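You operate a simulated robot arm through the tools that you are given. There is no shell and no other tool.

The job below is to be done with a simulated two-armed robot. You get a single attempt, and the scene is never put back.

Task
Wind the pedal spring to 40 N and try the pedal once.
Fine: free the lock knob to wind, and lock it again before you press the pedal.

The check looks at the end state, three seconds after you hand in, the way a careful person would. Anything else that was tipped, shoved, dropped, spilled or broken makes it a failure.

Robot
Two 7-joint arms with two-finger parallel grippers on one trunk, on a base that drives. Base frame: it is fixed to the floor where the robot stands at the start and does not move with it; the origin is under the middle of the robot, x ahead of it, y to its left, z up. Units: mm, rad, N and s.
The left shoulder is at the start at [34, 101, 1211], the right one opposite. With the tool pointing down near the work surface each hand reaches from about 200 to 520 mm from the robot's upright axis, wherever it stands, measured 20 degrees to its own side. Places, roughly: belt crank [-700, 1800, 900]; crank lock knob [-600, 1900, 900]; new pin [-500, 2000, 1000]; pedal [-400, 1800, 900]; pedal unit [-500, 1900, 900]; rusty pin [-500, 2000, 1000]. Payload 2.4 kg a hand.
The TCP of each hand is the grasp point between the finger pads, 24 mm short of the fingertips. In the tool frame z runs along the fingers and y along their closing line. The gripper opens to 68 mm. The fingers are 17 mm wide and 10 mm thick; the gripper's body (40 by 70 mm) begins 41 mm behind the TCP.
Orientation is that of the tool frame in the base frame, as [roll, pitch, yaw] about the fixed x, y, z axes, in that order (R = Rz(yaw) Ry(pitch) Rx(roll)). With the fingers straight down and closing along the base's y, the tool's x points along the base's -x, its y along +y and its z along -z.

Tools
- The arms move only by the tool send_rows. It takes "left_plan", "right_plan" or both (then of equal length, played together; a hand with none holds still); each is one flat list of numbers, 6 for each row, row after row: the shift along the tool's x, y, z in mm, then the turn, a rotation vector about the tool's x, y, z in rad. In form: [dx, dy, dz, ax, ay, az, dx, dy, dz, ax, ay, az, ...]. A call has 1 to 20 rows; each row shifts and turns the commanded pose from where the row before left it, along the tool's axes as they then stand. "left_fingers" and "right_fingers" are, for a hand that has rows, the opening, from 0 (shut) to 1 (fully open), set as the call begins (left out, the last holds). Each row takes 0.2 s and may step no farther than 50 mm and 0.15 rad from the row before; otherwise, or with a gripper value out of range, the whole call is refused. A pose out of reach is approached as far as the arm can. The call stops where the force on the tool passes 90 N (or 10 N more than at its start, if that is more) or the arm is blocked; 0.2 s more then pass. Each finger travels about 72 mm/s and halts on what it meets, pressing with about 28 N; the grip force reading is that of the motor and also rises with nothing between the fingers. The clock runs only during rows and for 0.2 s after the last one: add rows that do not move to give the fingers time. The reply holds the time, the measured pose of the TCP, the force on the tool along the base axes, the opening and the grip force, in the units named above and with some noise, with the torque about the TCP (base axes, N m) and any sound that the robot's microphone picked up, and new pictures: "views" is both (left out), scene, wrist or none (wrist: the cameras of the hands that moved).
- Cameras (640 x 400 px; columns grow to the right, rows downward): "scene" is now at [106.3, -4.5, 1363.3]; the picture's right is [-0.00, -1.00, 0.00], its down [-0.70, 0.00, -0.72] and it looks along [0.72, -0.00, -0.70] (base axes); focal length 283 px, centre (320, 200). "left" rides on the left gripper at [84, -11, -75] in its tool frame; the picture's right is [0.13, 0.99, 0.00], its down [-0.60, 0.08, -0.79] and it looks along [-0.79, 0.10, 0.61] (tool axes); focal length 251 px, centre (320, 200). "right" rides on the right gripper at [84, 11, -75] in its tool frame; the picture's right is [-0.13, 0.99, 0.00], its down [-0.60, -0.08, -0.79] and it looks along [-0.79, -0.10, 0.61] (tool axes); focal length 251 px, centre (320, 200). There is no depth. A picture from a camera that has moved, and an enlarged one, comes with that camera's place and axes in the base frame and with its lens. The place of the scene camera against the robot may be out by one fixed shift of up to 12 mm in any direction.
- lift_body(by): slides the trunk up (or, below 0, down) by that many mm; the arms and the scene camera ride with it, the base frame stays. It gives what a move gives, with no picture.
- drive_base(legs): drives the robot by 1 to 6 legs, each [ahead, left, turn to the left] in mm, mm and rad, along the robot's own axes; the way and the turn of a leg run together, so that a leg with both is an arc; at most 1500 mm and 3.142 rad a leg. The arms and the cameras ride along, it lands a little off, and it stops where it bumps. It gives what a move gives, and a new picture of the scene camera.
- head_to(pan, tilt): turns the head with the scene camera to pan (to the left, within 1.501 rad either way) and tilt (down, from -0.506 to 1.204), counted from straight ahead of the robot. It gives what a move gives, and a new picture of the scene camera.
- zoom(camera, box): a new picture of the part [left, top, right, bottom] of that camera's present view, enlarged. It takes no simulated time.
- sign_off(): hands the job in; it is judged then, once.

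Places have to be worked out from the pictures, the camera data and where the tool is seen. Open the grippers and draw the arms clear of the work before you hand the job in, unless the task says otherwise.

The tools are called after "Request:" as name(argument=value, ...) on one line, values as JSON. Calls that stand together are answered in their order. send_rows: Moves the arms, as the interface text tells. Its arguments: {"type":"object","properties":{"left_plan":{"type":"array","items":{"type":"number"}},"left_fingers":{"type":"number"},"right_plan":{"type":"array","items":{"type":"number"}},"right_fingers":{"type":"number"},"views":{"type":"string","enum":["both","scene","wrist","none"]}},"required":[]} The other tools are called the same way: lift_body (by) slides the trunk up or down; drive_base (legs) drives the base; head_to (pan, tilt) turns the head that bears the scene camera; zoom (camera, box) takes an enlarged picture of a part of a camera's view; sign_off () hands the job in.

At the start:

```text
time: 0.0
left_tool_pos: [421.9, 145.0, 1106.9]
left_tcp_rot: [-3.141, -0.003, -3.14]
left_wrist_force: [0.1, 1.3, 0.8]
left_moment: [0.01, -0.03, 0.0]
left_grip_width: 68.4
left_finger_force: 0.0
right_tool_pos: [414.1, -182.7, 1123.0]
right_tcp_rot: [-3.141, 0.0, -3.141]
right_wrist_force: [-0.9, 0.2, 0.1]
right_moment: [-0.01, -0.04, 0.0]
right_grip_width: 67.9
right_finger_force: 0.1
trunk travel left (down, up): [-425.0, 424.0]
robot x, y, heading: [-1.9, 4.9, -0.003]
head pan, tilt: [-0.002, 0.77]
```

scene: 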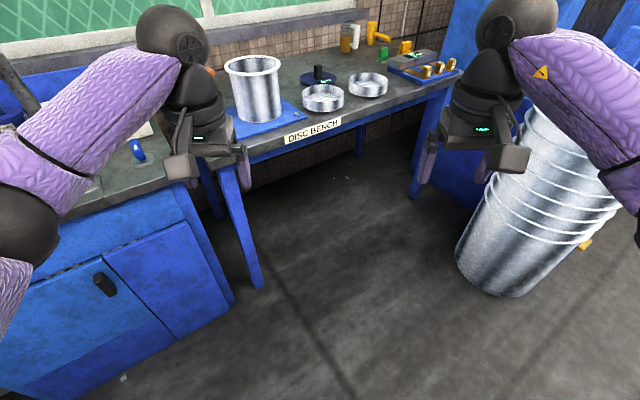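
right: 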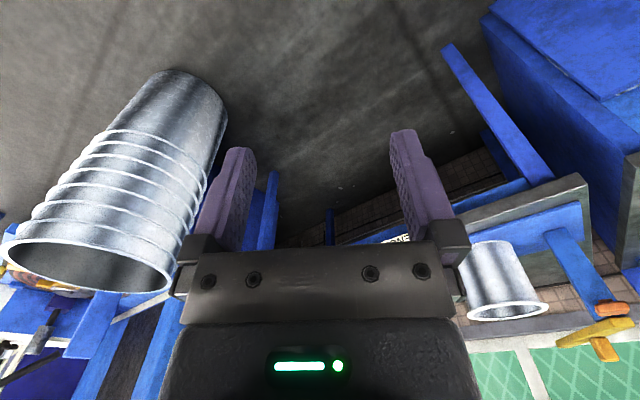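
left: 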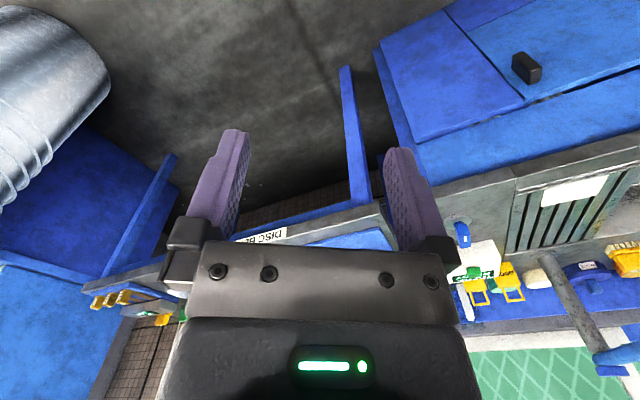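

The work spots are behind-left of the robot (about [-500, 1900, 900]); the current picture shows a different bench. I turn the head left to look.

Request:
head_to(pan=1.5, tilt=0.4)

```text
time: 1.6
left_tool_pos: [421.7, 143.5, 1108.2]
left_tcp_rot: [3.14, 0.0, 3.14]
left_wrist_force: [-0.3, -0.5, 0.0]
left_moment: [0.04, 0.0, 0.01]
left_grip_width: 67.7
left_finger_force: 0.0
right_tool_pos: [413.2, -182.7, 1122.7]
right_tcp_rot: [3.142, 0.0, -3.141]
right_wrist_force: [0.4, 0.5, -0.7]
right_moment: [0.01, -0.01, -0.01]
right_grip_width: 68.0
right_finger_force: 0.1
trunk travel left (down, up): [-425.0, 424.0]
robot x, y, heading: [-0.6, 0.8, -0.001]
head pan, tilt: [1.499, 0.4]
camera scene: at [30.9, 88.0, 1395.9], right [1.0, -0.07, 0.0], down [-0.03, -0.39, -0.92], along [0.07, 0.92, -0.39], focal length 283 px, centre (320, 200)
```

scene: 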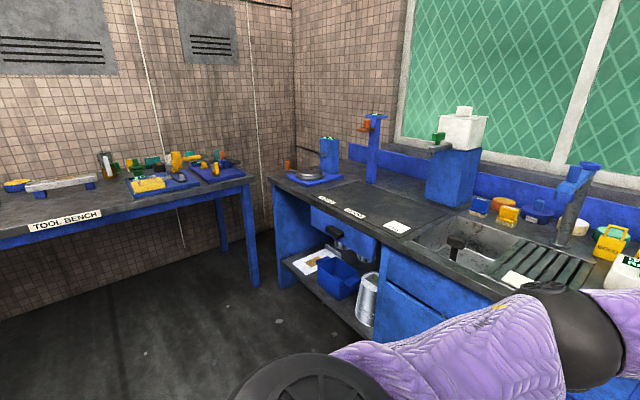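

The tool bench on the left seems to hold the pedal unit (expected near pixel 218,164). I zoom there.

Request:
zoom(camera="scene", box=[80, 130, 260, 240])

Request:
zoom(camera="scene", box=[120, 140, 200, 190])

```text
3.56 times, centred on (170, 185) of scene
camera zoom: at [30.9, 88.0, 1395.9], right [1.0, -0.07, 0.0], down [-0.03, -0.39, -0.92], along [0.07, 0.92, -0.39], focal length 1006 px, centre (853, 253)
```

zoom: 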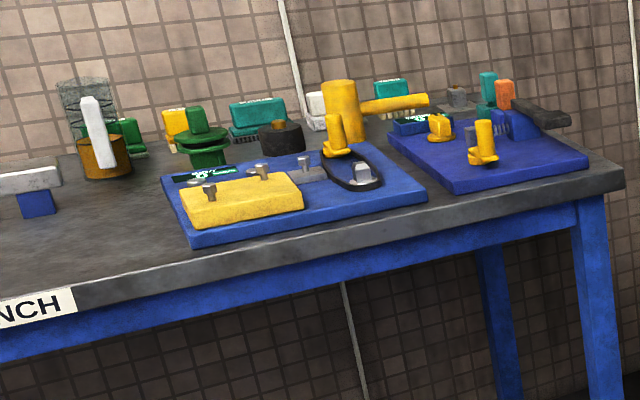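

```text
8.00 times, centred on (160, 165) of scene
camera zoom: at [30.9, 88.0, 1395.9], right [1.0, -0.07, 0.0], down [-0.03, -0.39, -0.92], along [0.07, 0.92, -0.39], focal length 2263 px, centre (1600, 480)
```

zoom: 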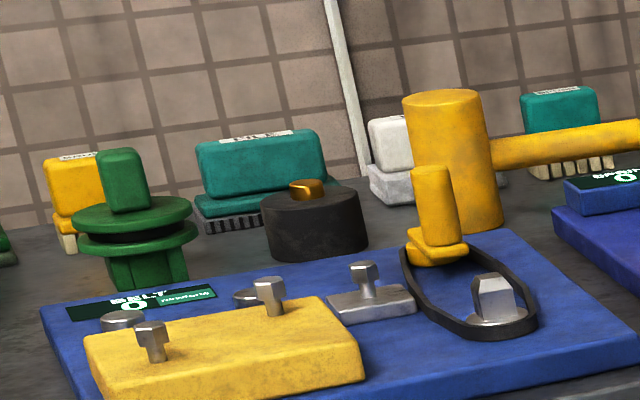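

The tool bench is turned about 38° from my x axis; its front right corner is near [-260, 1710], meeting the sink bench in an L. I turn toward it (heading ≈ 2.24), advance part way and look.

Request:
drive_base(legs=[[0, 0, 2.24], [700, -300, 0]])

Request:
head_to(pan=-0.2, tilt=0.5)

```text
time: 10.9
left_tool_pos: [-541.4, 973.1, 1107.5]
left_tcp_rot: [-3.141, -0.001, -0.926]
left_wrist_force: [0.6, 0.1, 1.6]
left_moment: [0.02, -0.01, 0.02]
left_grip_width: 67.9
left_finger_force: 0.0
right_tool_pos: [-274.9, 1164.2, 1122.9]
right_tcp_rot: [3.141, -0.002, -0.925]
right_wrist_force: [0.3, -0.1, 0.4]
right_moment: [0.05, -0.02, 0.0]
right_grip_width: 68.0
right_finger_force: 0.1
trunk travel left (down, up): [-425.0, 424.0]
robot x, y, heading: [-168.5, 725.3, 2.216]
head pan, tilt: [1.499, 0.4]
camera scene: at [-271.0, 692.0, 1396.0], right [-0.54, 0.84, 0.0], down [0.33, 0.21, -0.92], along [-0.77, -0.5, -0.39], focal length 283 px, centre (320, 200)
```

scene: 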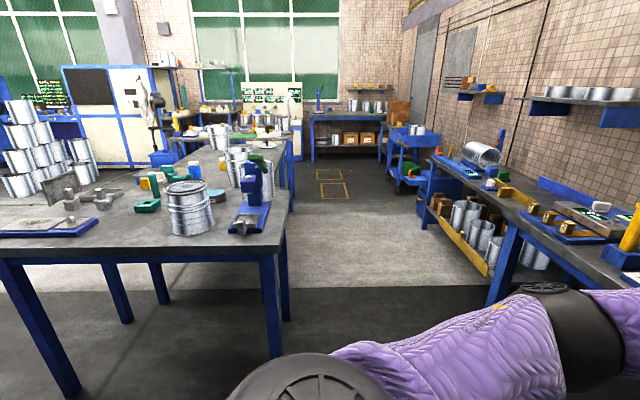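

```text
time: 12.6
left_tool_pos: [-540.3, 973.1, 1108.2]
left_tcp_rot: [3.141, -0.002, -0.925]
left_wrist_force: [0.1, -0.4, -1.5]
left_moment: [0.0, -0.01, 0.0]
left_grip_width: 68.0
left_finger_force: 0.0
right_tool_pos: [-275.3, 1163.0, 1122.1]
right_tcp_rot: [-3.141, 0.0, -0.926]
right_wrist_force: [1.5, -0.2, 0.6]
right_moment: [0.01, 0.0, 0.01]
right_grip_width: 67.9
right_finger_force: 0.1
trunk travel left (down, up): [-425.0, 424.0]
robot x, y, heading: [-172.6, 722.7, 2.217]
head pan, tilt: [-0.201, 0.499]
camera scene: at [-232.4, 824.1, 1386.8], right [0.9, 0.43, 0.0], down [0.21, -0.43, -0.88], along [-0.38, 0.79, -0.48], focal length 283 px, centre (320, 200)
```

scene: 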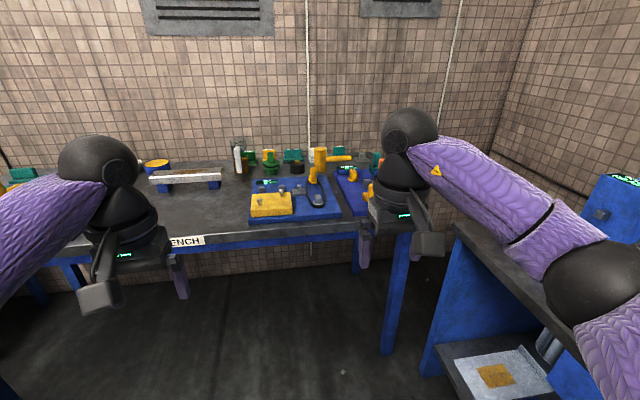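

The bench is straight ahead, with the belt unit in the middle and the pedal unit to the right behind the right arm. Zoom to inspect.

Request:
zoom(camera="scene", box=[230, 130, 400, 236])

Request:
zoom(camera="right", box=[0, 0, 640, 400])

```text
3.76 times, centred on (315, 183) of scene
camera zoom: at [-232.4, 824.1, 1386.8], right [0.9, 0.43, 0.0], down [0.21, -0.43, -0.88], along [-0.38, 0.79, -0.48], focal length 1065 px, centre (339, 264)
```

zoom: 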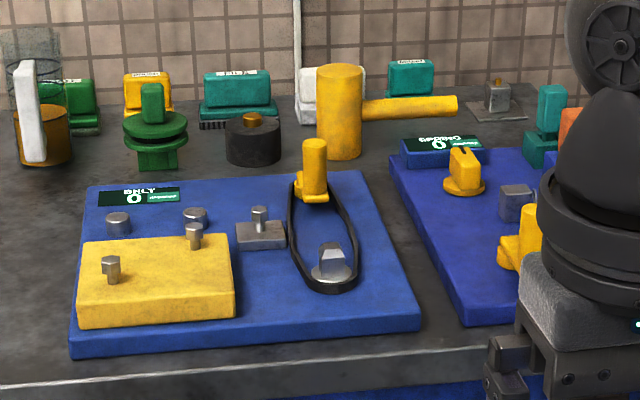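

```text
1.00 times, centred on (320, 200) of right (not enlarged: the box is as wide or as high as the picture)
camera zoom: at [-234.0, 1089.1, 1196.6], right [-0.87, -0.49, 0.0], down [-0.3, 0.53, 0.79], along [-0.39, 0.69, -0.61], focal length 251 px, centre (320, 200)
```

zoom: 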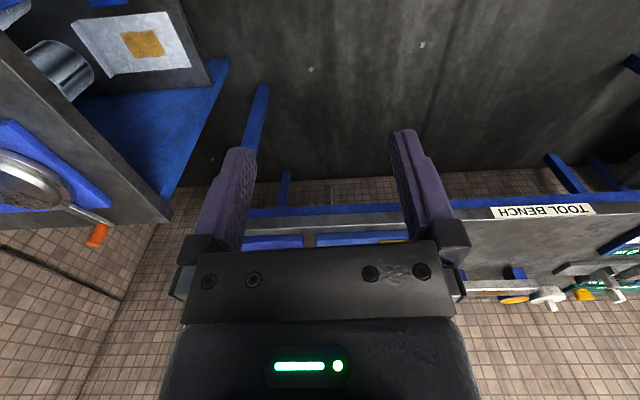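

From these pixels, the bench front edge runs at ~33.5°, about 900 mm ahead, and the pedal unit is ~260 mm beyond the edge and ~375 mm to my right. I drive closer, shifting right, keeping about 280 mm to the edge.

Request:
drive_base(legs=[[0, -200, 0], [600, 0, -0.06]])

Request:
head_to(pan=-0.3, tilt=0.8)

```text
time: 17.2
left_tool_pos: [-710.7, 1604.0, 1107.3]
left_tcp_rot: [3.142, -0.001, -0.986]
left_wrist_force: [-1.4, -0.6, -0.5]
left_moment: [-0.01, -0.01, 0.0]
left_grip_width: 68.0
left_finger_force: 0.0
right_tool_pos: [-433.2, 1778.2, 1122.7]
right_tcp_rot: [3.141, -0.001, -0.988]
right_wrist_force: [-0.4, 0.2, -0.6]
right_moment: [-0.01, 0.0, 0.01]
right_grip_width: 68.1
right_finger_force: 0.0
trunk travel left (down, up): [-425.0, 424.0]
robot x, y, heading: [-358.7, 1332.6, 2.152]
head pan, tilt: [-0.201, 0.499]
camera scene: at [-411.7, 1437.0, 1386.7], right [0.93, 0.37, 0.0], down [0.18, -0.44, -0.88], along [-0.33, 0.81, -0.48], focal length 283 px, centre (320, 200)
```

scene: 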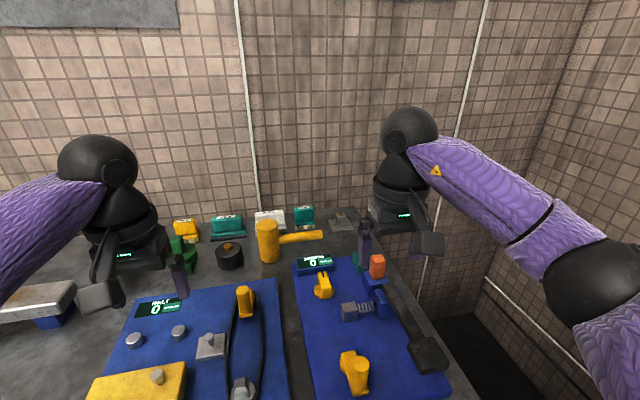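

```text
time: 18.0
left_tool_pos: [-711.0, 1603.7, 1107.1]
left_tcp_rot: [-3.141, -0.001, -0.986]
left_wrist_force: [0.5, -0.1, -0.7]
left_moment: [0.0, -0.02, 0.05]
left_grip_width: 68.2
left_finger_force: 0.0
right_tool_pos: [-433.9, 1777.2, 1123.9]
right_tcp_rot: [3.141, -0.001, -0.987]
right_wrist_force: [0.7, -0.5, 0.4]
right_moment: [-0.01, 0.02, 0.01]
right_grip_width: 67.9
right_finger_force: 0.2
trunk travel left (down, up): [-425.0, 424.0]
robot x, y, heading: [-358.4, 1334.4, 2.151]
head pan, tilt: [-0.3, 0.799]
camera scene: at [-400.1, 1429.8, 1360.9], right [0.96, 0.28, 0.0], down [0.2, -0.69, -0.7], along [-0.2, 0.67, -0.72], focal length 283 px, centre (320, 200)
```

scene: 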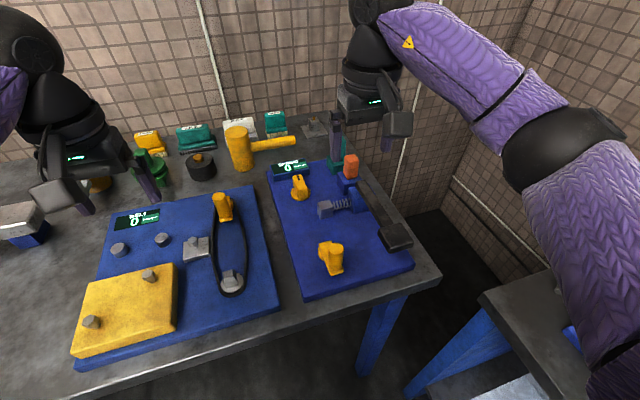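

Now I see the pedal unit well: a display, a yellow lock knob near it, a grey spring, a yellow crank in front, and a black pedal on the right. Zoom for details.

Request:
zoom(camera="scene", box=[260, 145, 420, 305])

Request:
zoom(camera="scene", box=[265, 150, 345, 200])

Request:
zoom(camera="scene", box=[300, 180, 400, 290])

```text
2.50 times, centred on (340, 225) of scene
camera zoom: at [-400.1, 1429.8, 1360.9], right [0.96, 0.28, 0.0], down [0.2, -0.69, -0.7], along [-0.2, 0.67, -0.72], focal length 707 px, centre (270, 138)
```

zoom: 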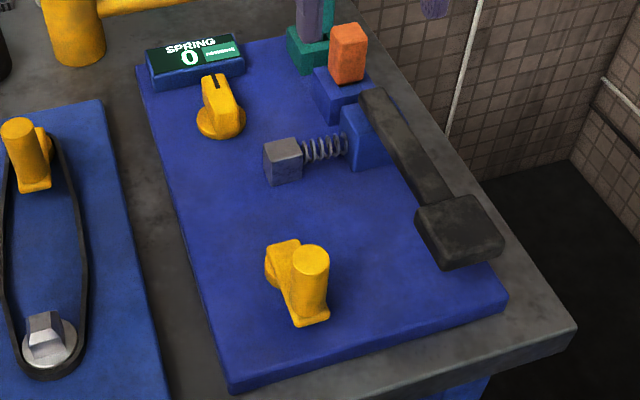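

```text
8.00 times, centred on (305, 175) of scene
camera zoom: at [-400.1, 1429.8, 1360.9], right [0.96, 0.28, 0.0], down [0.2, -0.69, -0.7], along [-0.2, 0.67, -0.72], focal length 2263 px, centre (440, 400)
```

zoom: 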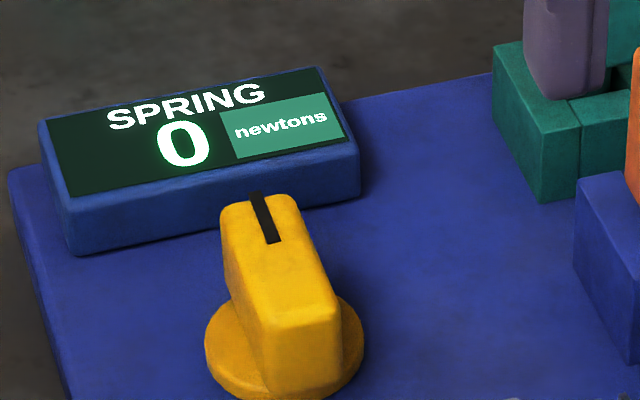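

```text
3.64 times, centred on (350, 235) of scene
camera zoom: at [-400.1, 1429.8, 1360.9], right [0.96, 0.28, 0.0], down [0.2, -0.69, -0.7], along [-0.2, 0.67, -0.72], focal length 1029 px, centre (211, 73)
```

zoom: 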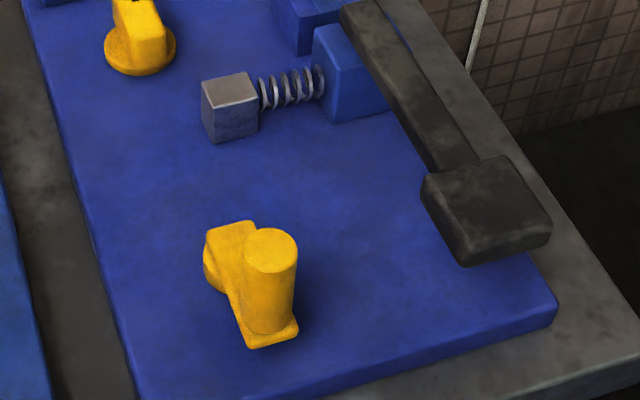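

The display reads "SPRING 0 newtons"; the knob is out at about 580 mm from my axis, slightly out of reach. I look down to see how much room there is between my base and the bench.

Request:
head_to(pan=0.0, tilt=1.2)

Request:
head_to(pan=-0.9, tilt=0.9)

```text
time: 18.9
left_tool_pos: [-710.7, 1604.1, 1108.0]
left_tcp_rot: [-3.141, -0.002, -0.986]
left_wrist_force: [0.1, 0.1, 0.0]
left_moment: [-0.01, -0.01, 0.04]
left_grip_width: 68.0
left_finger_force: 0.1
right_tool_pos: [-433.9, 1779.5, 1122.5]
right_tcp_rot: [3.139, 0.001, -0.988]
right_wrist_force: [0.0, -1.1, 0.2]
right_moment: [0.01, 0.02, 0.04]
right_grip_width: 68.0
right_finger_force: 0.0
trunk travel left (down, up): [-425.0, 424.0]
robot x, y, heading: [-358.4, 1332.3, 2.157]
head pan, tilt: [0.0, 1.201]
camera scene: at [-408.3, 1399.0, 1333.1], right [0.83, 0.55, 0.0], down [0.51, -0.78, -0.36], along [-0.2, 0.3, -0.93], focal length 283 px, centre (320, 200)
```

scene: 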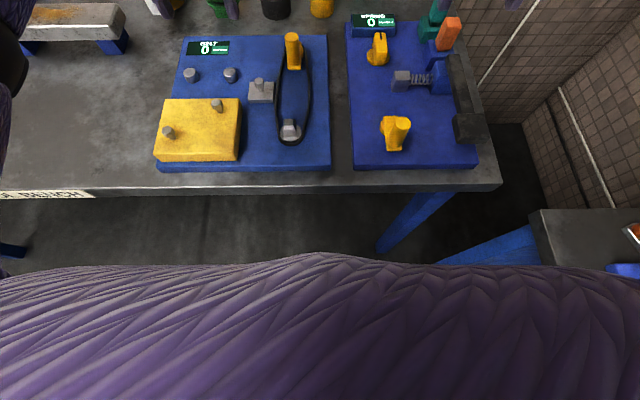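

```text
time: 20.1
left_tool_pos: [-710.5, 1604.5, 1107.6]
left_tcp_rot: [-3.141, -0.002, -0.985]
left_wrist_force: [-0.6, -0.8, 0.5]
left_moment: [0.0, 0.01, -0.01]
left_grip_width: 68.0
left_finger_force: 0.0
right_tool_pos: [-433.6, 1777.9, 1123.7]
right_tcp_rot: [3.141, -0.002, -0.987]
right_wrist_force: [0.5, 0.0, 0.0]
right_moment: [0.02, 0.02, -0.03]
right_grip_width: 67.9
right_finger_force: 0.1
trunk travel left (down, up): [-425.0, 424.0]
robot x, y, heading: [-357.4, 1334.3, 2.153]
head pan, tilt: [-0.901, 0.901]
camera scene: at [-354.0, 1424.0, 1352.9], right [0.95, -0.31, 0.0], down [-0.24, -0.75, -0.62], along [0.19, 0.59, -0.78], focal length 283 px, centre (320, 200)
```

scene: 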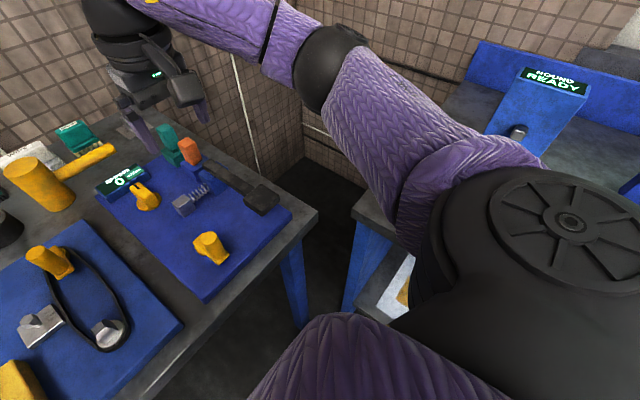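

The bench edge is ~284 mm from my axis and nothing is near the base, so I move 85 mm closer to bring the knob into reach.

Request:
drive_base(legs=[[85, 0, 0]])

Request:
head_to(pan=-0.25, tilt=0.95)

```text
time: 21.2
left_tool_pos: [-758.6, 1676.4, 1106.8]
left_tcp_rot: [3.14, -0.001, -0.985]
left_wrist_force: [1.4, 0.3, 0.5]
left_moment: [0.0, 0.0, 0.01]
left_grip_width: 67.9
left_finger_force: 0.1
right_tool_pos: [-482.2, 1850.1, 1121.7]
right_tcp_rot: [-3.141, -0.003, -0.987]
right_wrist_force: [-0.1, -0.8, 0.3]
right_moment: [0.0, 0.01, 0.02]
right_grip_width: 68.0
right_finger_force: 0.2
trunk travel left (down, up): [-425.0, 424.0]
robot x, y, heading: [-401.9, 1404.3, 2.155]
head pan, tilt: [-0.901, 0.901]
camera scene: at [-401.7, 1496.3, 1352.8], right [0.95, -0.31, 0.0], down [-0.24, -0.75, -0.62], along [0.19, 0.59, -0.78], focal length 283 px, centre (320, 200)
```

scene: 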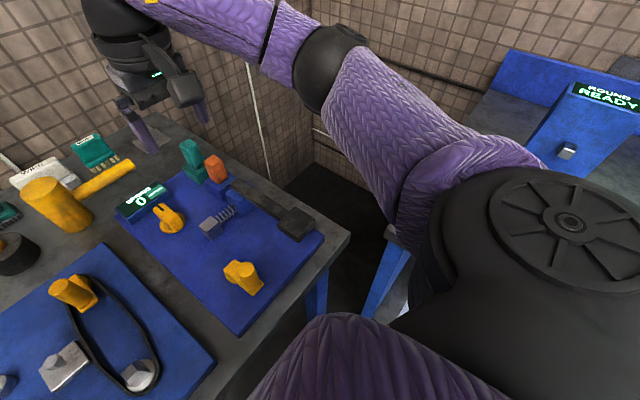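

```text
time: 22.2
left_tool_pos: [-757.7, 1675.8, 1107.6]
left_tcp_rot: [3.14, -0.002, -0.985]
left_wrist_force: [-1.1, 0.4, 0.4]
left_moment: [0.0, -0.01, -0.02]
left_grip_width: 68.1
left_finger_force: 0.1
right_tool_pos: [-480.9, 1848.8, 1122.0]
right_tcp_rot: [3.141, -0.001, -0.985]
right_wrist_force: [0.2, 0.1, -0.4]
right_moment: [0.01, 0.01, -0.01]
right_grip_width: 68.0
right_finger_force: 0.1
trunk travel left (down, up): [-425.0, 424.0]
robot x, y, heading: [-406.6, 1402.9, 2.154]
head pan, tilt: [-0.25, 0.949]
camera scene: at [-448.4, 1492.4, 1349.3], right [0.94, 0.33, 0.0], down [0.27, -0.77, -0.58], along [-0.19, 0.55, -0.81], focal length 283 px, centre (320, 200)
```

scene: 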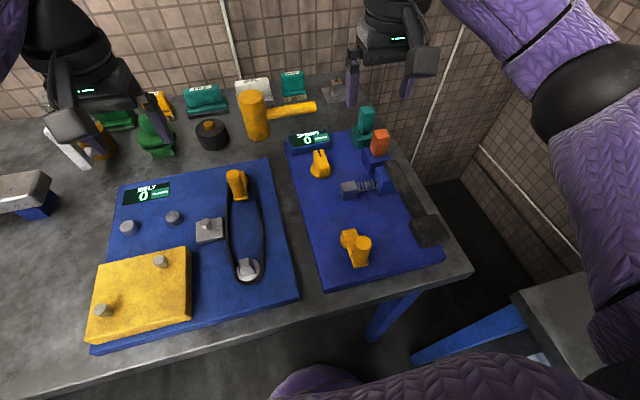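

Good, the unit is in reach now. I zoom for precise pixel positions of the knob, crank and pedal.

Request:
zoom(camera="scene", box=[280, 120, 380, 195])

Request:
zoom(camera="scene", box=[320, 200, 450, 300])

```text
5.33 times, centred on (330, 158) of scene
camera zoom: at [-448.4, 1492.4, 1349.3], right [0.94, 0.33, 0.0], down [0.27, -0.77, -0.58], along [-0.19, 0.55, -0.81], focal length 1509 px, centre (267, 427)
```

zoom: 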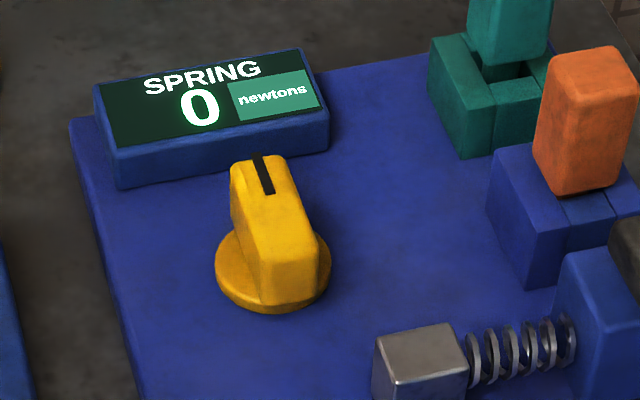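

```text
4.00 times, centred on (385, 250) of scene
camera zoom: at [-448.4, 1492.4, 1349.3], right [0.94, 0.33, 0.0], down [0.27, -0.77, -0.58], along [-0.19, 0.55, -0.81], focal length 1132 px, centre (60, 0)
```

zoom: 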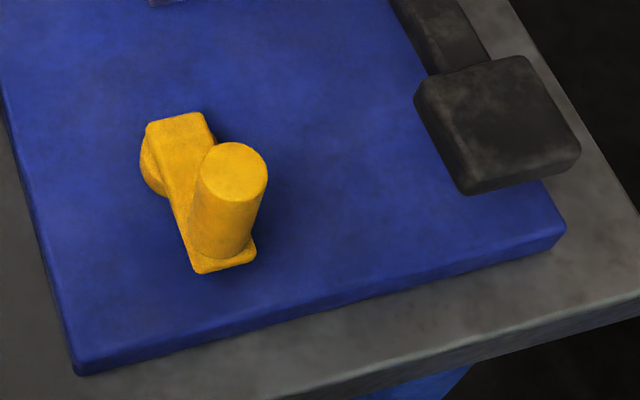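

Triangulating two views puts the knob's disc at about [-583, 1888, 878], its ridge pointing along ~2.2 rad (to the display). I bring the right hand above it at z≈1020 and look through the wrist camera.

Request:
send_rows(right_plan=[-22, 15, 25, 0, 0, 0, -22, 15, 25, 0, 0, 0, -22, 15, 25, 0, 0, 0, -24, 16, 27, 0, 0, 0], right_fingers=1)

```text
time: 23.2
left_tool_pos: [-757.0, 1676.1, 1106.9]
left_tcp_rot: [3.141, -0.001, -0.986]
left_wrist_force: [-0.2, -0.1, -0.4]
left_moment: [0.0, 0.0, -0.02]
left_grip_width: 68.1
left_finger_force: 0.1
right_tool_pos: [-571.4, 1885.2, 1020.8]
right_tcp_rot: [3.14, 0.002, -0.984]
right_wrist_force: [0.1, -0.1, -0.1]
right_moment: [-0.01, -0.01, 0.0]
right_grip_width: 68.0
right_finger_force: 0.0
right hand out of reach, approached as far as the arm can: row 4
trunk travel left (down, up): [-425.0, 424.0]
robot x, y, heading: [-399.9, 1406.6, 2.152]
head pan, tilt: [-0.25, 0.949]
camera scene: at [-448.0, 1492.5, 1349.3], right [0.94, 0.33, 0.0], down [0.27, -0.77, -0.58], along [-0.19, 0.55, -0.81], focal length 283 px, centre (320, 200)
camera right: at [-535.0, 1807.9, 1094.0], right [-0.9, -0.44, 0.0], down [-0.27, 0.55, 0.79], along [-0.35, 0.71, -0.61], focal length 251 px, centre (320, 200)
```

scene: 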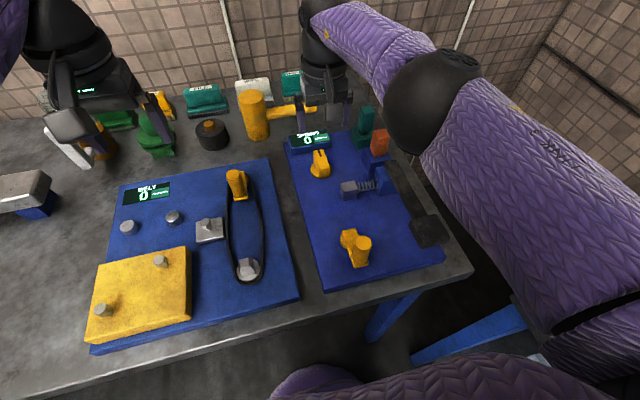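
right: 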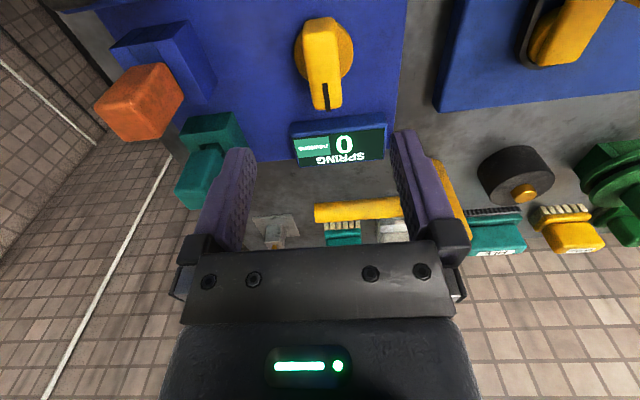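

The knob is right under the fingers, but the arm is at its limit. The hand is well above everything, so I drive 40 mm closer.

Request:
drive_base(legs=[[40, 0, 0]])

```text
time: 24.1
left_tool_pos: [-779.9, 1710.9, 1105.8]
left_tcp_rot: [-3.141, -0.002, -0.986]
left_wrist_force: [-0.2, 0.6, 1.4]
left_moment: [0.01, -0.04, 0.0]
left_grip_width: 67.8
left_finger_force: 0.1
right_tool_pos: [-593.8, 1918.7, 1020.5]
right_tcp_rot: [-3.141, 0.001, -0.987]
right_wrist_force: [-0.3, -0.3, 0.0]
right_moment: [0.01, 0.01, 0.0]
right_grip_width: 67.9
right_finger_force: 0.1
trunk travel left (down, up): [-425.0, 424.0]
robot x, y, heading: [-429.1, 1437.5, 2.146]
head pan, tilt: [-0.25, 0.949]
camera scene: at [-470.8, 1526.1, 1349.2], right [0.94, 0.33, 0.0], down [0.27, -0.77, -0.58], along [-0.19, 0.55, -0.81], focal length 283 px, centre (320, 200)
```

scene: 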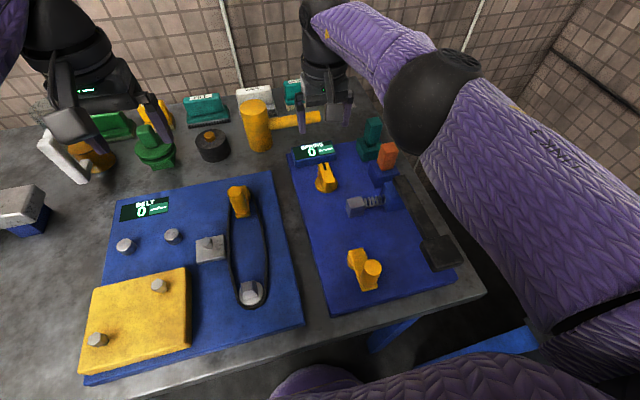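

No bump. I pull the right hand back 80 mm to get a better wrist view of the knob and its ridge.

Request:
send_rows(right_plan=[40, 0, 0, 0, 0, 0, 40, 0, 0, 0, 0, 0, 0, 0, 0, 0, 0, 0], views="wrist")

Request:
zoom(camera="right", box=[220, 60, 420, 185])

```text
time: 24.9
left_tool_pos: [-779.7, 1709.4, 1107.1]
left_tcp_rot: [3.141, -0.003, -0.985]
left_wrist_force: [-0.5, 0.1, 0.4]
left_moment: [0.02, 0.0, 0.01]
left_grip_width: 67.9
left_finger_force: 0.0
right_tool_pos: [-547.7, 1849.9, 1020.0]
right_tcp_rot: [3.141, -0.002, -0.989]
right_wrist_force: [-0.4, 0.5, 0.4]
right_moment: [-0.02, 0.0, 0.03]
right_grip_width: 67.8
right_finger_force: 0.0
trunk travel left (down, up): [-425.0, 424.0]
robot x, y, heading: [-424.9, 1440.3, 2.156]
head pan, tilt: [-0.25, 0.949]
camera right: at [-512.0, 1773.2, 1094.6], right [-0.9, -0.44, 0.0], down [-0.27, 0.55, 0.79], along [-0.35, 0.71, -0.61], focal length 251 px, centre (320, 200)
```

right: 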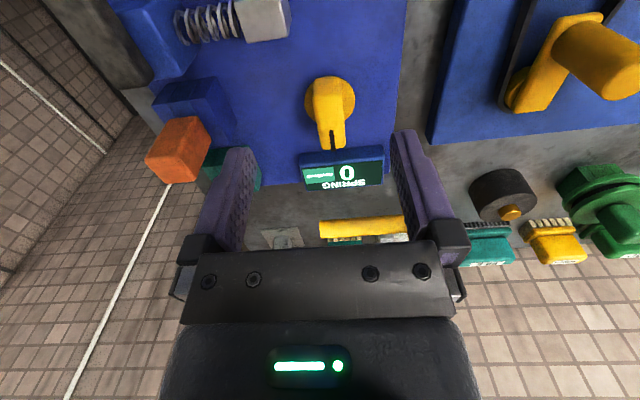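

```text
3.20 times, centred on (320, 122) of right
camera zoom: at [-512.0, 1773.2, 1094.6], right [-0.9, -0.44, 0.0], down [-0.27, 0.55, 0.79], along [-0.35, 0.71, -0.61], focal length 805 px, centre (320, 448)
```

zoom: 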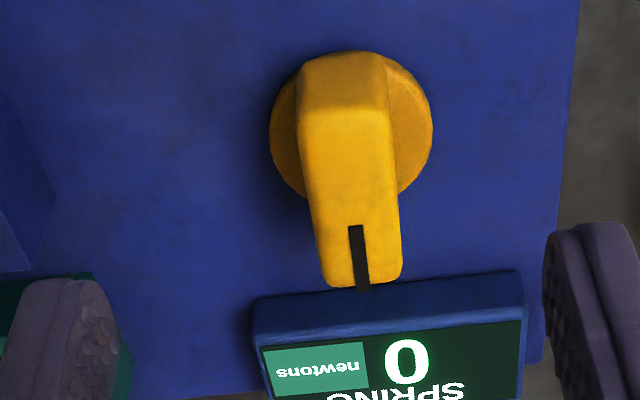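

The knob's centre comes to about [-578, 1886], ridge top z≈915, ridge direction ≈2.13 rad, about 21 mm wide. I move over it and descend part way with open fingers.

Request:
send_rows(right_plan=[-23.4, 2.7, 0, 0, 0, 0, -23.4, 2.7, 10, 0, 0, 0.024, 0, 0, 30, 0, 0, 0, 0, 0, 20, 0, 0, 0, 0, 0, 0, 0, 0, 0], right_fingers=1)

```text
time: 26.1
left_tool_pos: [-780.9, 1708.8, 1106.5]
left_tcp_rot: [3.14, -0.003, -0.984]
left_wrist_force: [0.3, 0.3, 0.3]
left_moment: [0.01, -0.01, 0.03]
left_grip_width: 68.0
left_finger_force: 0.0
right_tool_pos: [-579.7, 1886.5, 961.4]
right_tcp_rot: [-3.14, -0.001, -1.011]
right_wrist_force: [-0.8, -0.2, 0.3]
right_moment: [0.04, -0.01, -0.01]
right_grip_width: 67.9
right_finger_force: 0.0
trunk travel left (down, up): [-425.0, 424.0]
robot x, y, heading: [-422.3, 1437.6, 2.154]
head pan, tilt: [-0.25, 0.949]
camera scene: at [-470.3, 1525.3, 1349.3], right [0.94, 0.33, 0.0], down [0.27, -0.77, -0.58], along [-0.19, 0.55, -0.81], focal length 283 px, centre (320, 200)
camera right: at [-545.4, 1809.1, 1034.7], right [-0.91, -0.42, 0.0], down [-0.25, 0.55, 0.79], along [-0.33, 0.72, -0.61], focal length 251 px, centre (320, 200)
```

scene: 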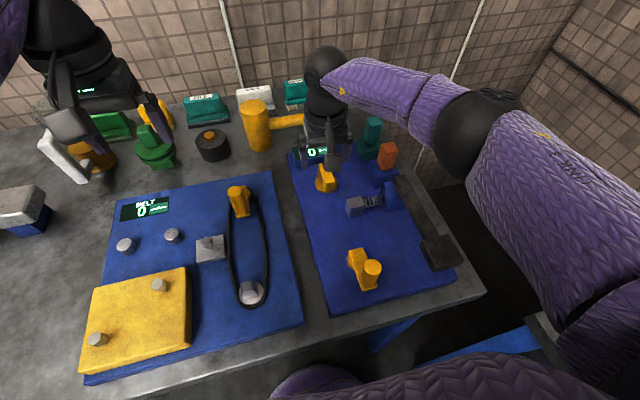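
right: 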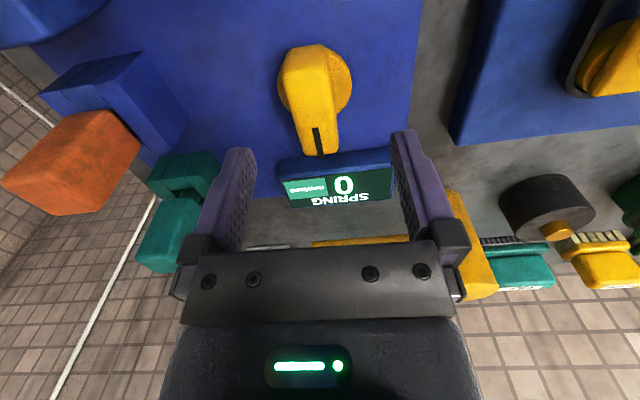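

The knob lies under the hand as computed. I zoom to verify the ridge orientation relative to the fingers before going down.

Request:
zoom(camera="right", box=[220, 20, 420, 165])

```text
2.76 times, centred on (320, 92) of right
camera zoom: at [-545.4, 1809.1, 1034.7], right [-0.91, -0.42, 0.0], down [-0.25, 0.55, 0.79], along [-0.33, 0.72, -0.61], focal length 694 px, centre (320, 497)
```

zoom: 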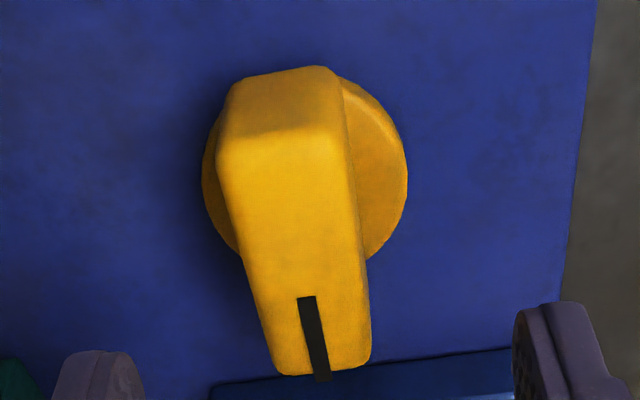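

Two views agree: ridge centre [-578, 1886.7], top z 915, direction matching the tool's yaw. I descend to z≈912 and close on the ridge.

Request:
send_rows(right_plan=[0, 0, 25, 0, 0, 0, 0, 0, 24, 0, 0, 0, 0, 0, 0, 0, 0, 0], views="none")

Request:
send_rows(right_plan=[0, 0, 0, 0, 0, 0, 0, 0, 0, 0, 0, 0, 0, 0, 0, 0, 0, 0, 0, 0, 0, 0, 0, 0], right_fingers=0)

```text
time: 26.9
left_tool_pos: [-779.7, 1708.1, 1107.8]
left_tcp_rot: [3.14, -0.002, -0.986]
left_wrist_force: [-0.4, 0.3, 0.5]
left_moment: [0.0, -0.01, 0.0]
left_grip_width: 68.0
left_finger_force: 0.1
right_tool_pos: [-579.7, 1888.4, 911.4]
right_tcp_rot: [3.141, 0.0, -1.008]
right_wrist_force: [0.6, -0.6, 0.3]
right_moment: [-0.01, 0.03, -0.05]
right_grip_width: 68.0
right_finger_force: 0.1
trunk travel left (down, up): [-425.0, 424.0]
robot x, y, heading: [-423.6, 1435.9, 2.155]
head pan, tilt: [-0.25, 0.949]
```

```text
time: 27.9
left_tool_pos: [-779.5, 1709.5, 1106.5]
left_tcp_rot: [3.14, -0.002, -0.989]
left_wrist_force: [-0.2, 0.2, 0.1]
left_moment: [-0.03, -0.02, 0.0]
left_grip_width: 68.1
left_finger_force: 0.1
right_tool_pos: [-577.7, 1889.1, 911.0]
right_tcp_rot: [-3.141, 0.001, -1.012]
right_wrist_force: [11.5, 6.7, 1.5]
right_moment: [0.01, -0.23, 0.44]
right_grip_width: 24.7
right_finger_force: 40.6
trunk travel left (down, up): [-425.0, 424.0]
robot x, y, heading: [-429.5, 1438.1, 2.154]
head pan, tilt: [-0.25, 0.949]
camera scene: at [-468.7, 1526.2, 1349.3], right [0.94, 0.33, 0.0], down [0.27, -0.77, -0.58], along [-0.19, 0.55, -0.81], focal length 283 px, centre (320, 200)
camera right: at [-543.1, 1811.6, 985.3], right [-0.91, -0.42, 0.0], down [-0.25, 0.55, 0.79], along [-0.33, 0.72, -0.61], focal length 251 px, centre (320, 200)
```

scene: 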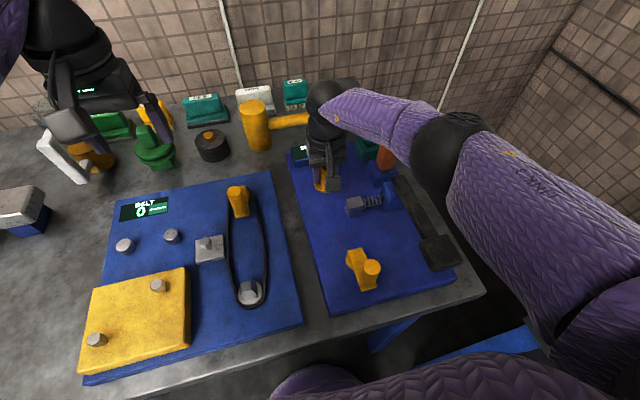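
right: 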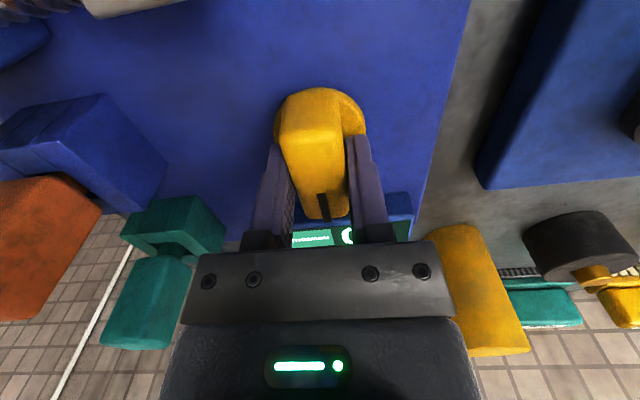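

Gripped on the ridge (24.7 mm) with a ~13 N side load; I ease the command 1.5 mm and try turning the knob counterclockwise (from above) 0.3 rad to feel which way it goes.

Request:
send_rows(right_plan=[0, -1.5, 0, 0, 0, 0, 0, 0, 0, 0, 0, -0.1, 0, 0, 0, 0, 0, -0.1, 0, 0, 0, 0, 0, 0], views="wrist")

```text
time: 28.9
left_tool_pos: [-778.3, 1709.4, 1108.2]
left_tcp_rot: [3.141, -0.001, -0.985]
left_wrist_force: [-0.1, 0.1, -0.4]
left_moment: [-0.02, -0.03, 0.01]
left_grip_width: 68.1
left_finger_force: 0.0
right_tool_pos: [-577.9, 1889.7, 912.0]
right_tcp_rot: [-3.14, 0.0, -0.81]
right_wrist_force: [8.7, 7.4, 4.0]
right_moment: [-0.37, -0.45, 0.03]
right_grip_width: 23.6
right_finger_force: 39.8
trunk travel left (down, up): [-425.0, 424.0]
robot x, y, heading: [-425.0, 1437.9, 2.154]
head pan, tilt: [-0.25, 0.949]
camera right: at [-528.2, 1819.9, 985.3], right [-0.81, -0.59, 0.0], down [-0.36, 0.49, 0.79], along [-0.47, 0.64, -0.61], focal length 251 px, centre (320, 200)
```

right: 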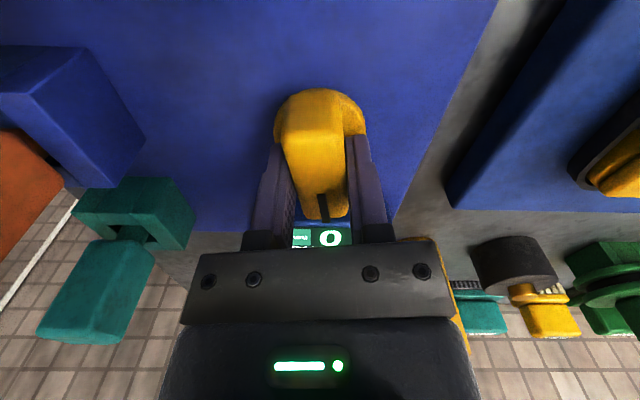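

The knob follows freely (torque ~0). I keep turning counterclockwise in steps, watching torque and sound.

Request:
send_rows(right_plan=[0, -1.5, 0, 0, 0, -0.12, 0, 0, 0, 0, 0, -0.12, 0, 0, 0, 0, 0, -0.12, 0, 0, 0, 0, 0, -0.12, 0, 0, 0, 0, 0, 0], views="wrist")

```text
time: 30.1
left_tool_pos: [-779.0, 1708.6, 1107.3]
left_tcp_rot: [-3.141, -0.001, -0.986]
left_wrist_force: [-0.6, -1.4, -0.5]
left_moment: [0.02, -0.04, 0.0]
left_grip_width: 67.8
left_finger_force: 0.1
right_tool_pos: [-579.1, 1889.7, 911.9]
right_tcp_rot: [-3.141, -0.001, -0.631]
right_wrist_force: [1.1, -0.1, 1.7]
right_moment: [-0.55, -0.25, 0.01]
right_grip_width: 24.0
right_finger_force: 39.7
right hand out of reach, approached as far as the arm can: row 2, 3, 4
trunk travel left (down, up): [-425.0, 424.0]
robot x, y, heading: [-427.7, 1435.7, 2.157]
head pan, tilt: [-0.25, 0.949]
camera right: at [-516.9, 1829.7, 985.3], right [-0.69, -0.72, 0.0], down [-0.44, 0.42, 0.79], along [-0.57, 0.55, -0.61], focal length 251 px, centre (320, 200)
```

right: 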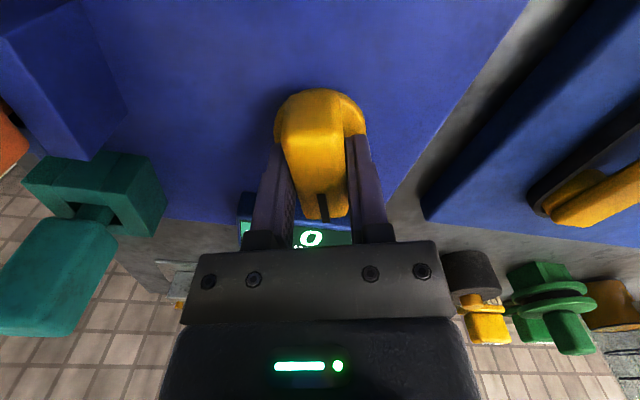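

The arm's wrist limit stops me at yaw −0.63. I turn back clockwise, a bit past the starting angle, to find out whether the starting position is an end stop.

Request:
send_rows(right_plan=[0, 0, 0, 0, 0, 0.12, 0, 0, 0, 0, 0, 0.12, 0, 0, 0, 0, 0, 0.12, 0, 0, 0, 0, 0, 0], views="none")

```text
time: 31.1
left_tool_pos: [-779.2, 1710.0, 1107.9]
left_tcp_rot: [3.141, 0.0, -0.986]
left_wrist_force: [0.6, -0.5, 0.2]
left_moment: [-0.03, -0.01, 0.02]
left_grip_width: 67.9
left_finger_force: 0.1
right_tool_pos: [-577.1, 1888.4, 912.1]
right_tcp_rot: [-3.14, 0.003, -0.996]
right_wrist_force: [0.0, 5.6, 7.8]
right_moment: [0.14, 0.15, 0.94]
right_grip_width: 23.9
right_finger_force: 40.0
trunk travel left (down, up): [-425.0, 424.0]
robot x, y, heading: [-424.0, 1436.5, 2.159]
head pan, tilt: [-0.25, 0.949]
```

The stop (torque 0.94 N·m) is at the start angle, so "locked" is the clockwise end and freeing is counterclockwise. I turn back to −0.63, release, rise, and test whether the hand can yaw ~90° clockwise to regrip the ridge lengthwise.

Request:
send_rows(right_plan=[0, 0, 0, 0, 0, -0.12, 0, 0, 0, 0, 0, -0.12, 0, 0, 0, 0, 0, -0.12, 0, 0, 0, 0, 0, 0], views="none")

Request:
send_rows(right_plan=[0, 0, 0, 0, 0, 0, 0, 0, 0, 0, 0, 0, 0, 0, 0, 0, 0, 0, 0, 0, -25, 0, 0, 0, 0, 0, -27, 0, 0, 0, 0, 0, 0, 0, 0, 0], right_fingers=1, views="wrist")

Request:
send_rows(right_plan=[0, 0, 0, 0, 0, 0.143, 0, 0, 0, 0, 0, 0.143, 0, 0, 0, 0, 0, 0.143, 0, 0, 0, 0, 0, 0.143, 0, 0, 0, 0, 0, 0.143, 0, 0, 0, 0, 0, 0.143, 0, 0, 0, 0, 0, 0.143, 0, 0, 0, 0, 0, 0.143, 0, 0, 0, 0, 0, 0.143, 0, 0, 0, 0, 0, 0.143, 0, 0, 0, 0, 0, 0.143, 0, 0, 0, 0, 0, 0])

```text
time: 32.1
left_tool_pos: [-780.0, 1709.4, 1107.7]
left_tcp_rot: [3.141, -0.003, -0.985]
left_wrist_force: [0.6, -0.9, 0.0]
left_moment: [0.03, -0.06, -0.02]
left_grip_width: 68.3
left_finger_force: 0.0
right_tool_pos: [-578.4, 1888.8, 911.1]
right_tcp_rot: [-3.141, 0.001, -0.632]
right_wrist_force: [-3.1, -1.6, -2.0]
right_moment: [0.48, 1.12, 0.0]
right_grip_width: 23.9
right_finger_force: 39.5
trunk travel left (down, up): [-425.0, 424.0]
robot x, y, heading: [-425.8, 1438.0, 2.155]
head pan, tilt: [-0.25, 0.949]
```

```text
time: 33.5
left_tool_pos: [-779.9, 1708.4, 1106.8]
left_tcp_rot: [3.141, -0.002, -0.987]
left_wrist_force: [0.0, 0.2, -0.6]
left_moment: [0.02, -0.02, 0.03]
left_grip_width: 68.1
left_finger_force: 0.1
right_tool_pos: [-577.3, 1890.6, 963.4]
right_tcp_rot: [-3.141, -0.001, -0.633]
right_wrist_force: [0.3, -0.1, 0.0]
right_moment: [-0.01, 0.02, -0.03]
right_grip_width: 68.1
right_finger_force: 0.1
trunk travel left (down, up): [-425.0, 424.0]
robot x, y, heading: [-428.3, 1439.8, 2.152]
head pan, tilt: [-0.25, 0.949]
camera right: at [-516.9, 1831.0, 1037.3], right [-0.69, -0.72, 0.0], down [-0.44, 0.42, 0.79], along [-0.57, 0.55, -0.61], focal length 251 px, centre (320, 200)
```

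right: 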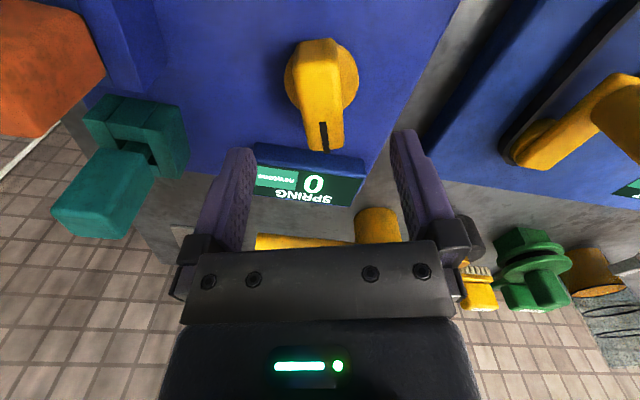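

```text
time: 36.1
left_tool_pos: [-778.9, 1708.0, 1107.5]
left_tcp_rot: [-3.14, -0.002, -0.986]
left_wrist_force: [0.3, 0.4, -0.4]
left_moment: [-0.02, -0.02, 0.0]
left_grip_width: 68.1
left_finger_force: 0.0
right_tool_pos: [-577.4, 1889.1, 964.2]
right_tcp_rot: [3.141, 0.001, -2.208]
right_wrist_force: [0.2, 0.0, -0.6]
right_moment: [0.02, 0.0, 0.03]
right_grip_width: 67.9
right_finger_force: 0.0
trunk travel left (down, up): [-425.0, 424.0]
robot x, y, heading: [-426.6, 1434.6, 2.149]
head pan, tilt: [-0.25, 0.949]
camera scene: at [-470.3, 1525.3, 1349.3], right [0.94, 0.33, 0.0], down [0.27, -0.77, -0.58], along [-0.19, 0.55, -0.81], focal length 283 px, centre (320, 200)
camera right: at [-636.5, 1826.8, 1037.4], right [-0.72, 0.69, 0.0], down [0.42, 0.44, 0.79], along [0.55, 0.57, -0.61], focal length 251 px, centre (320, 200)
```

scene: 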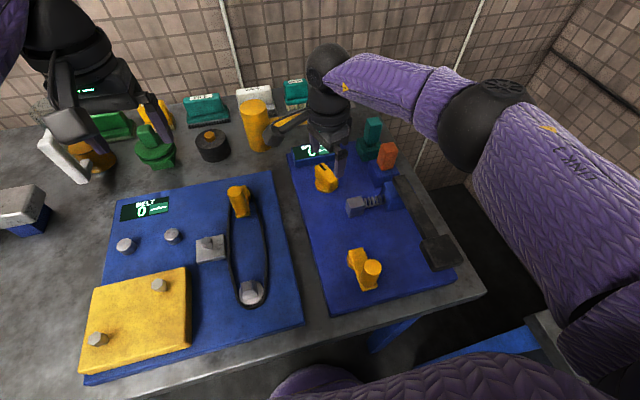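
right: 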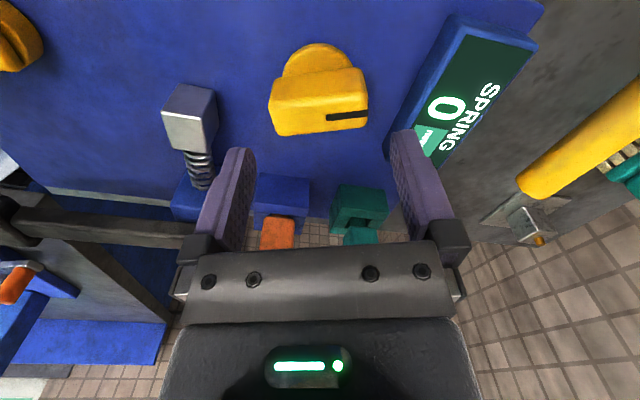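

The 90° yaw is reachable and the ridge lies along the closing line; display and spring block are clear of the fingers. I descend and grip the ridge by its ends.

Request:
send_rows(right_plan=[2, 0, 26, 0, 0, 0, 0, 0, 26, 0, 0, 0, 0, 0, 0, 0, 0, 0], views="wrist")

Request:
send_rows(right_plan=[0, 0, 0, 0, 0, 0, 0, 0, 0, 0, 0, 0, 0, 0, 0, 0, 0, 0], right_fingers=0, views="wrist")

```text
time: 36.9
left_tool_pos: [-779.1, 1709.4, 1106.9]
left_tcp_rot: [3.141, -0.003, -0.986]
left_wrist_force: [0.3, 0.3, 0.1]
left_moment: [0.02, 0.02, 0.0]
left_grip_width: 67.9
left_finger_force: 0.1
right_tool_pos: [-582.0, 1888.3, 911.4]
right_tcp_rot: [3.141, 0.0, -2.202]
right_wrist_force: [-0.1, 0.1, -0.5]
right_moment: [-0.02, -0.04, 0.01]
right_grip_width: 68.0
right_finger_force: 0.0
trunk travel left (down, up): [-425.0, 424.0]
robot x, y, heading: [-428.2, 1437.0, 2.154]
head pan, tilt: [-0.25, 0.949]
camera right: at [-640.0, 1826.1, 985.1], right [-0.72, 0.69, 0.0], down [0.42, 0.44, 0.79], along [0.55, 0.57, -0.61], focal length 251 px, centre (320, 200)
```

right: 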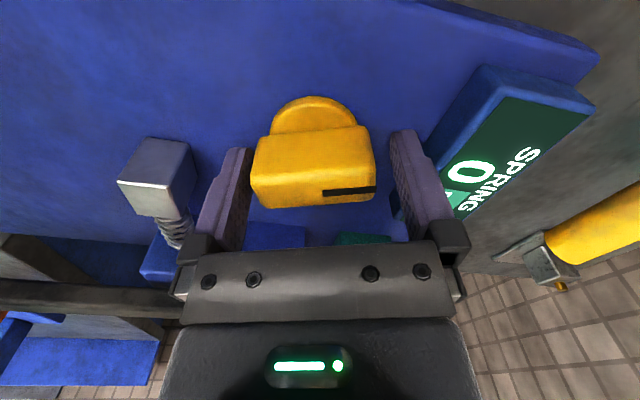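

```text
time: 37.7
left_tool_pos: [-777.8, 1706.6, 1107.8]
left_tcp_rot: [3.141, 0.0, -0.989]
left_wrist_force: [-0.2, 0.2, -0.1]
left_moment: [0.01, -0.02, -0.02]
left_grip_width: 67.9
left_finger_force: 0.0
right_tool_pos: [-578.3, 1886.2, 911.1]
right_tcp_rot: [-3.139, 0.001, -2.204]
right_wrist_force: [16.8, -19.6, -12.8]
right_moment: [-0.05, -0.29, -0.05]
right_grip_width: 56.1
right_finger_force: 44.9
trunk travel left (down, up): [-425.0, 424.0]
robot x, y, heading: [-427.6, 1435.0, 2.152]
head pan, tilt: [-0.25, 0.949]
camera right: at [-637.7, 1824.3, 985.0], right [-0.72, 0.69, 0.0], down [0.42, 0.44, 0.79], along [0.55, 0.57, -0.61], focal length 251 px, centre (320, 200)
```

right: 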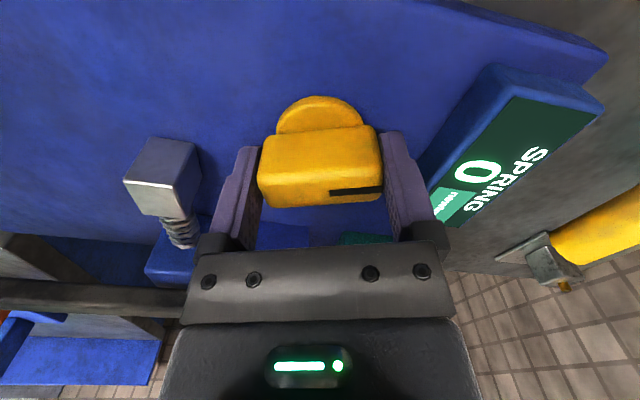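

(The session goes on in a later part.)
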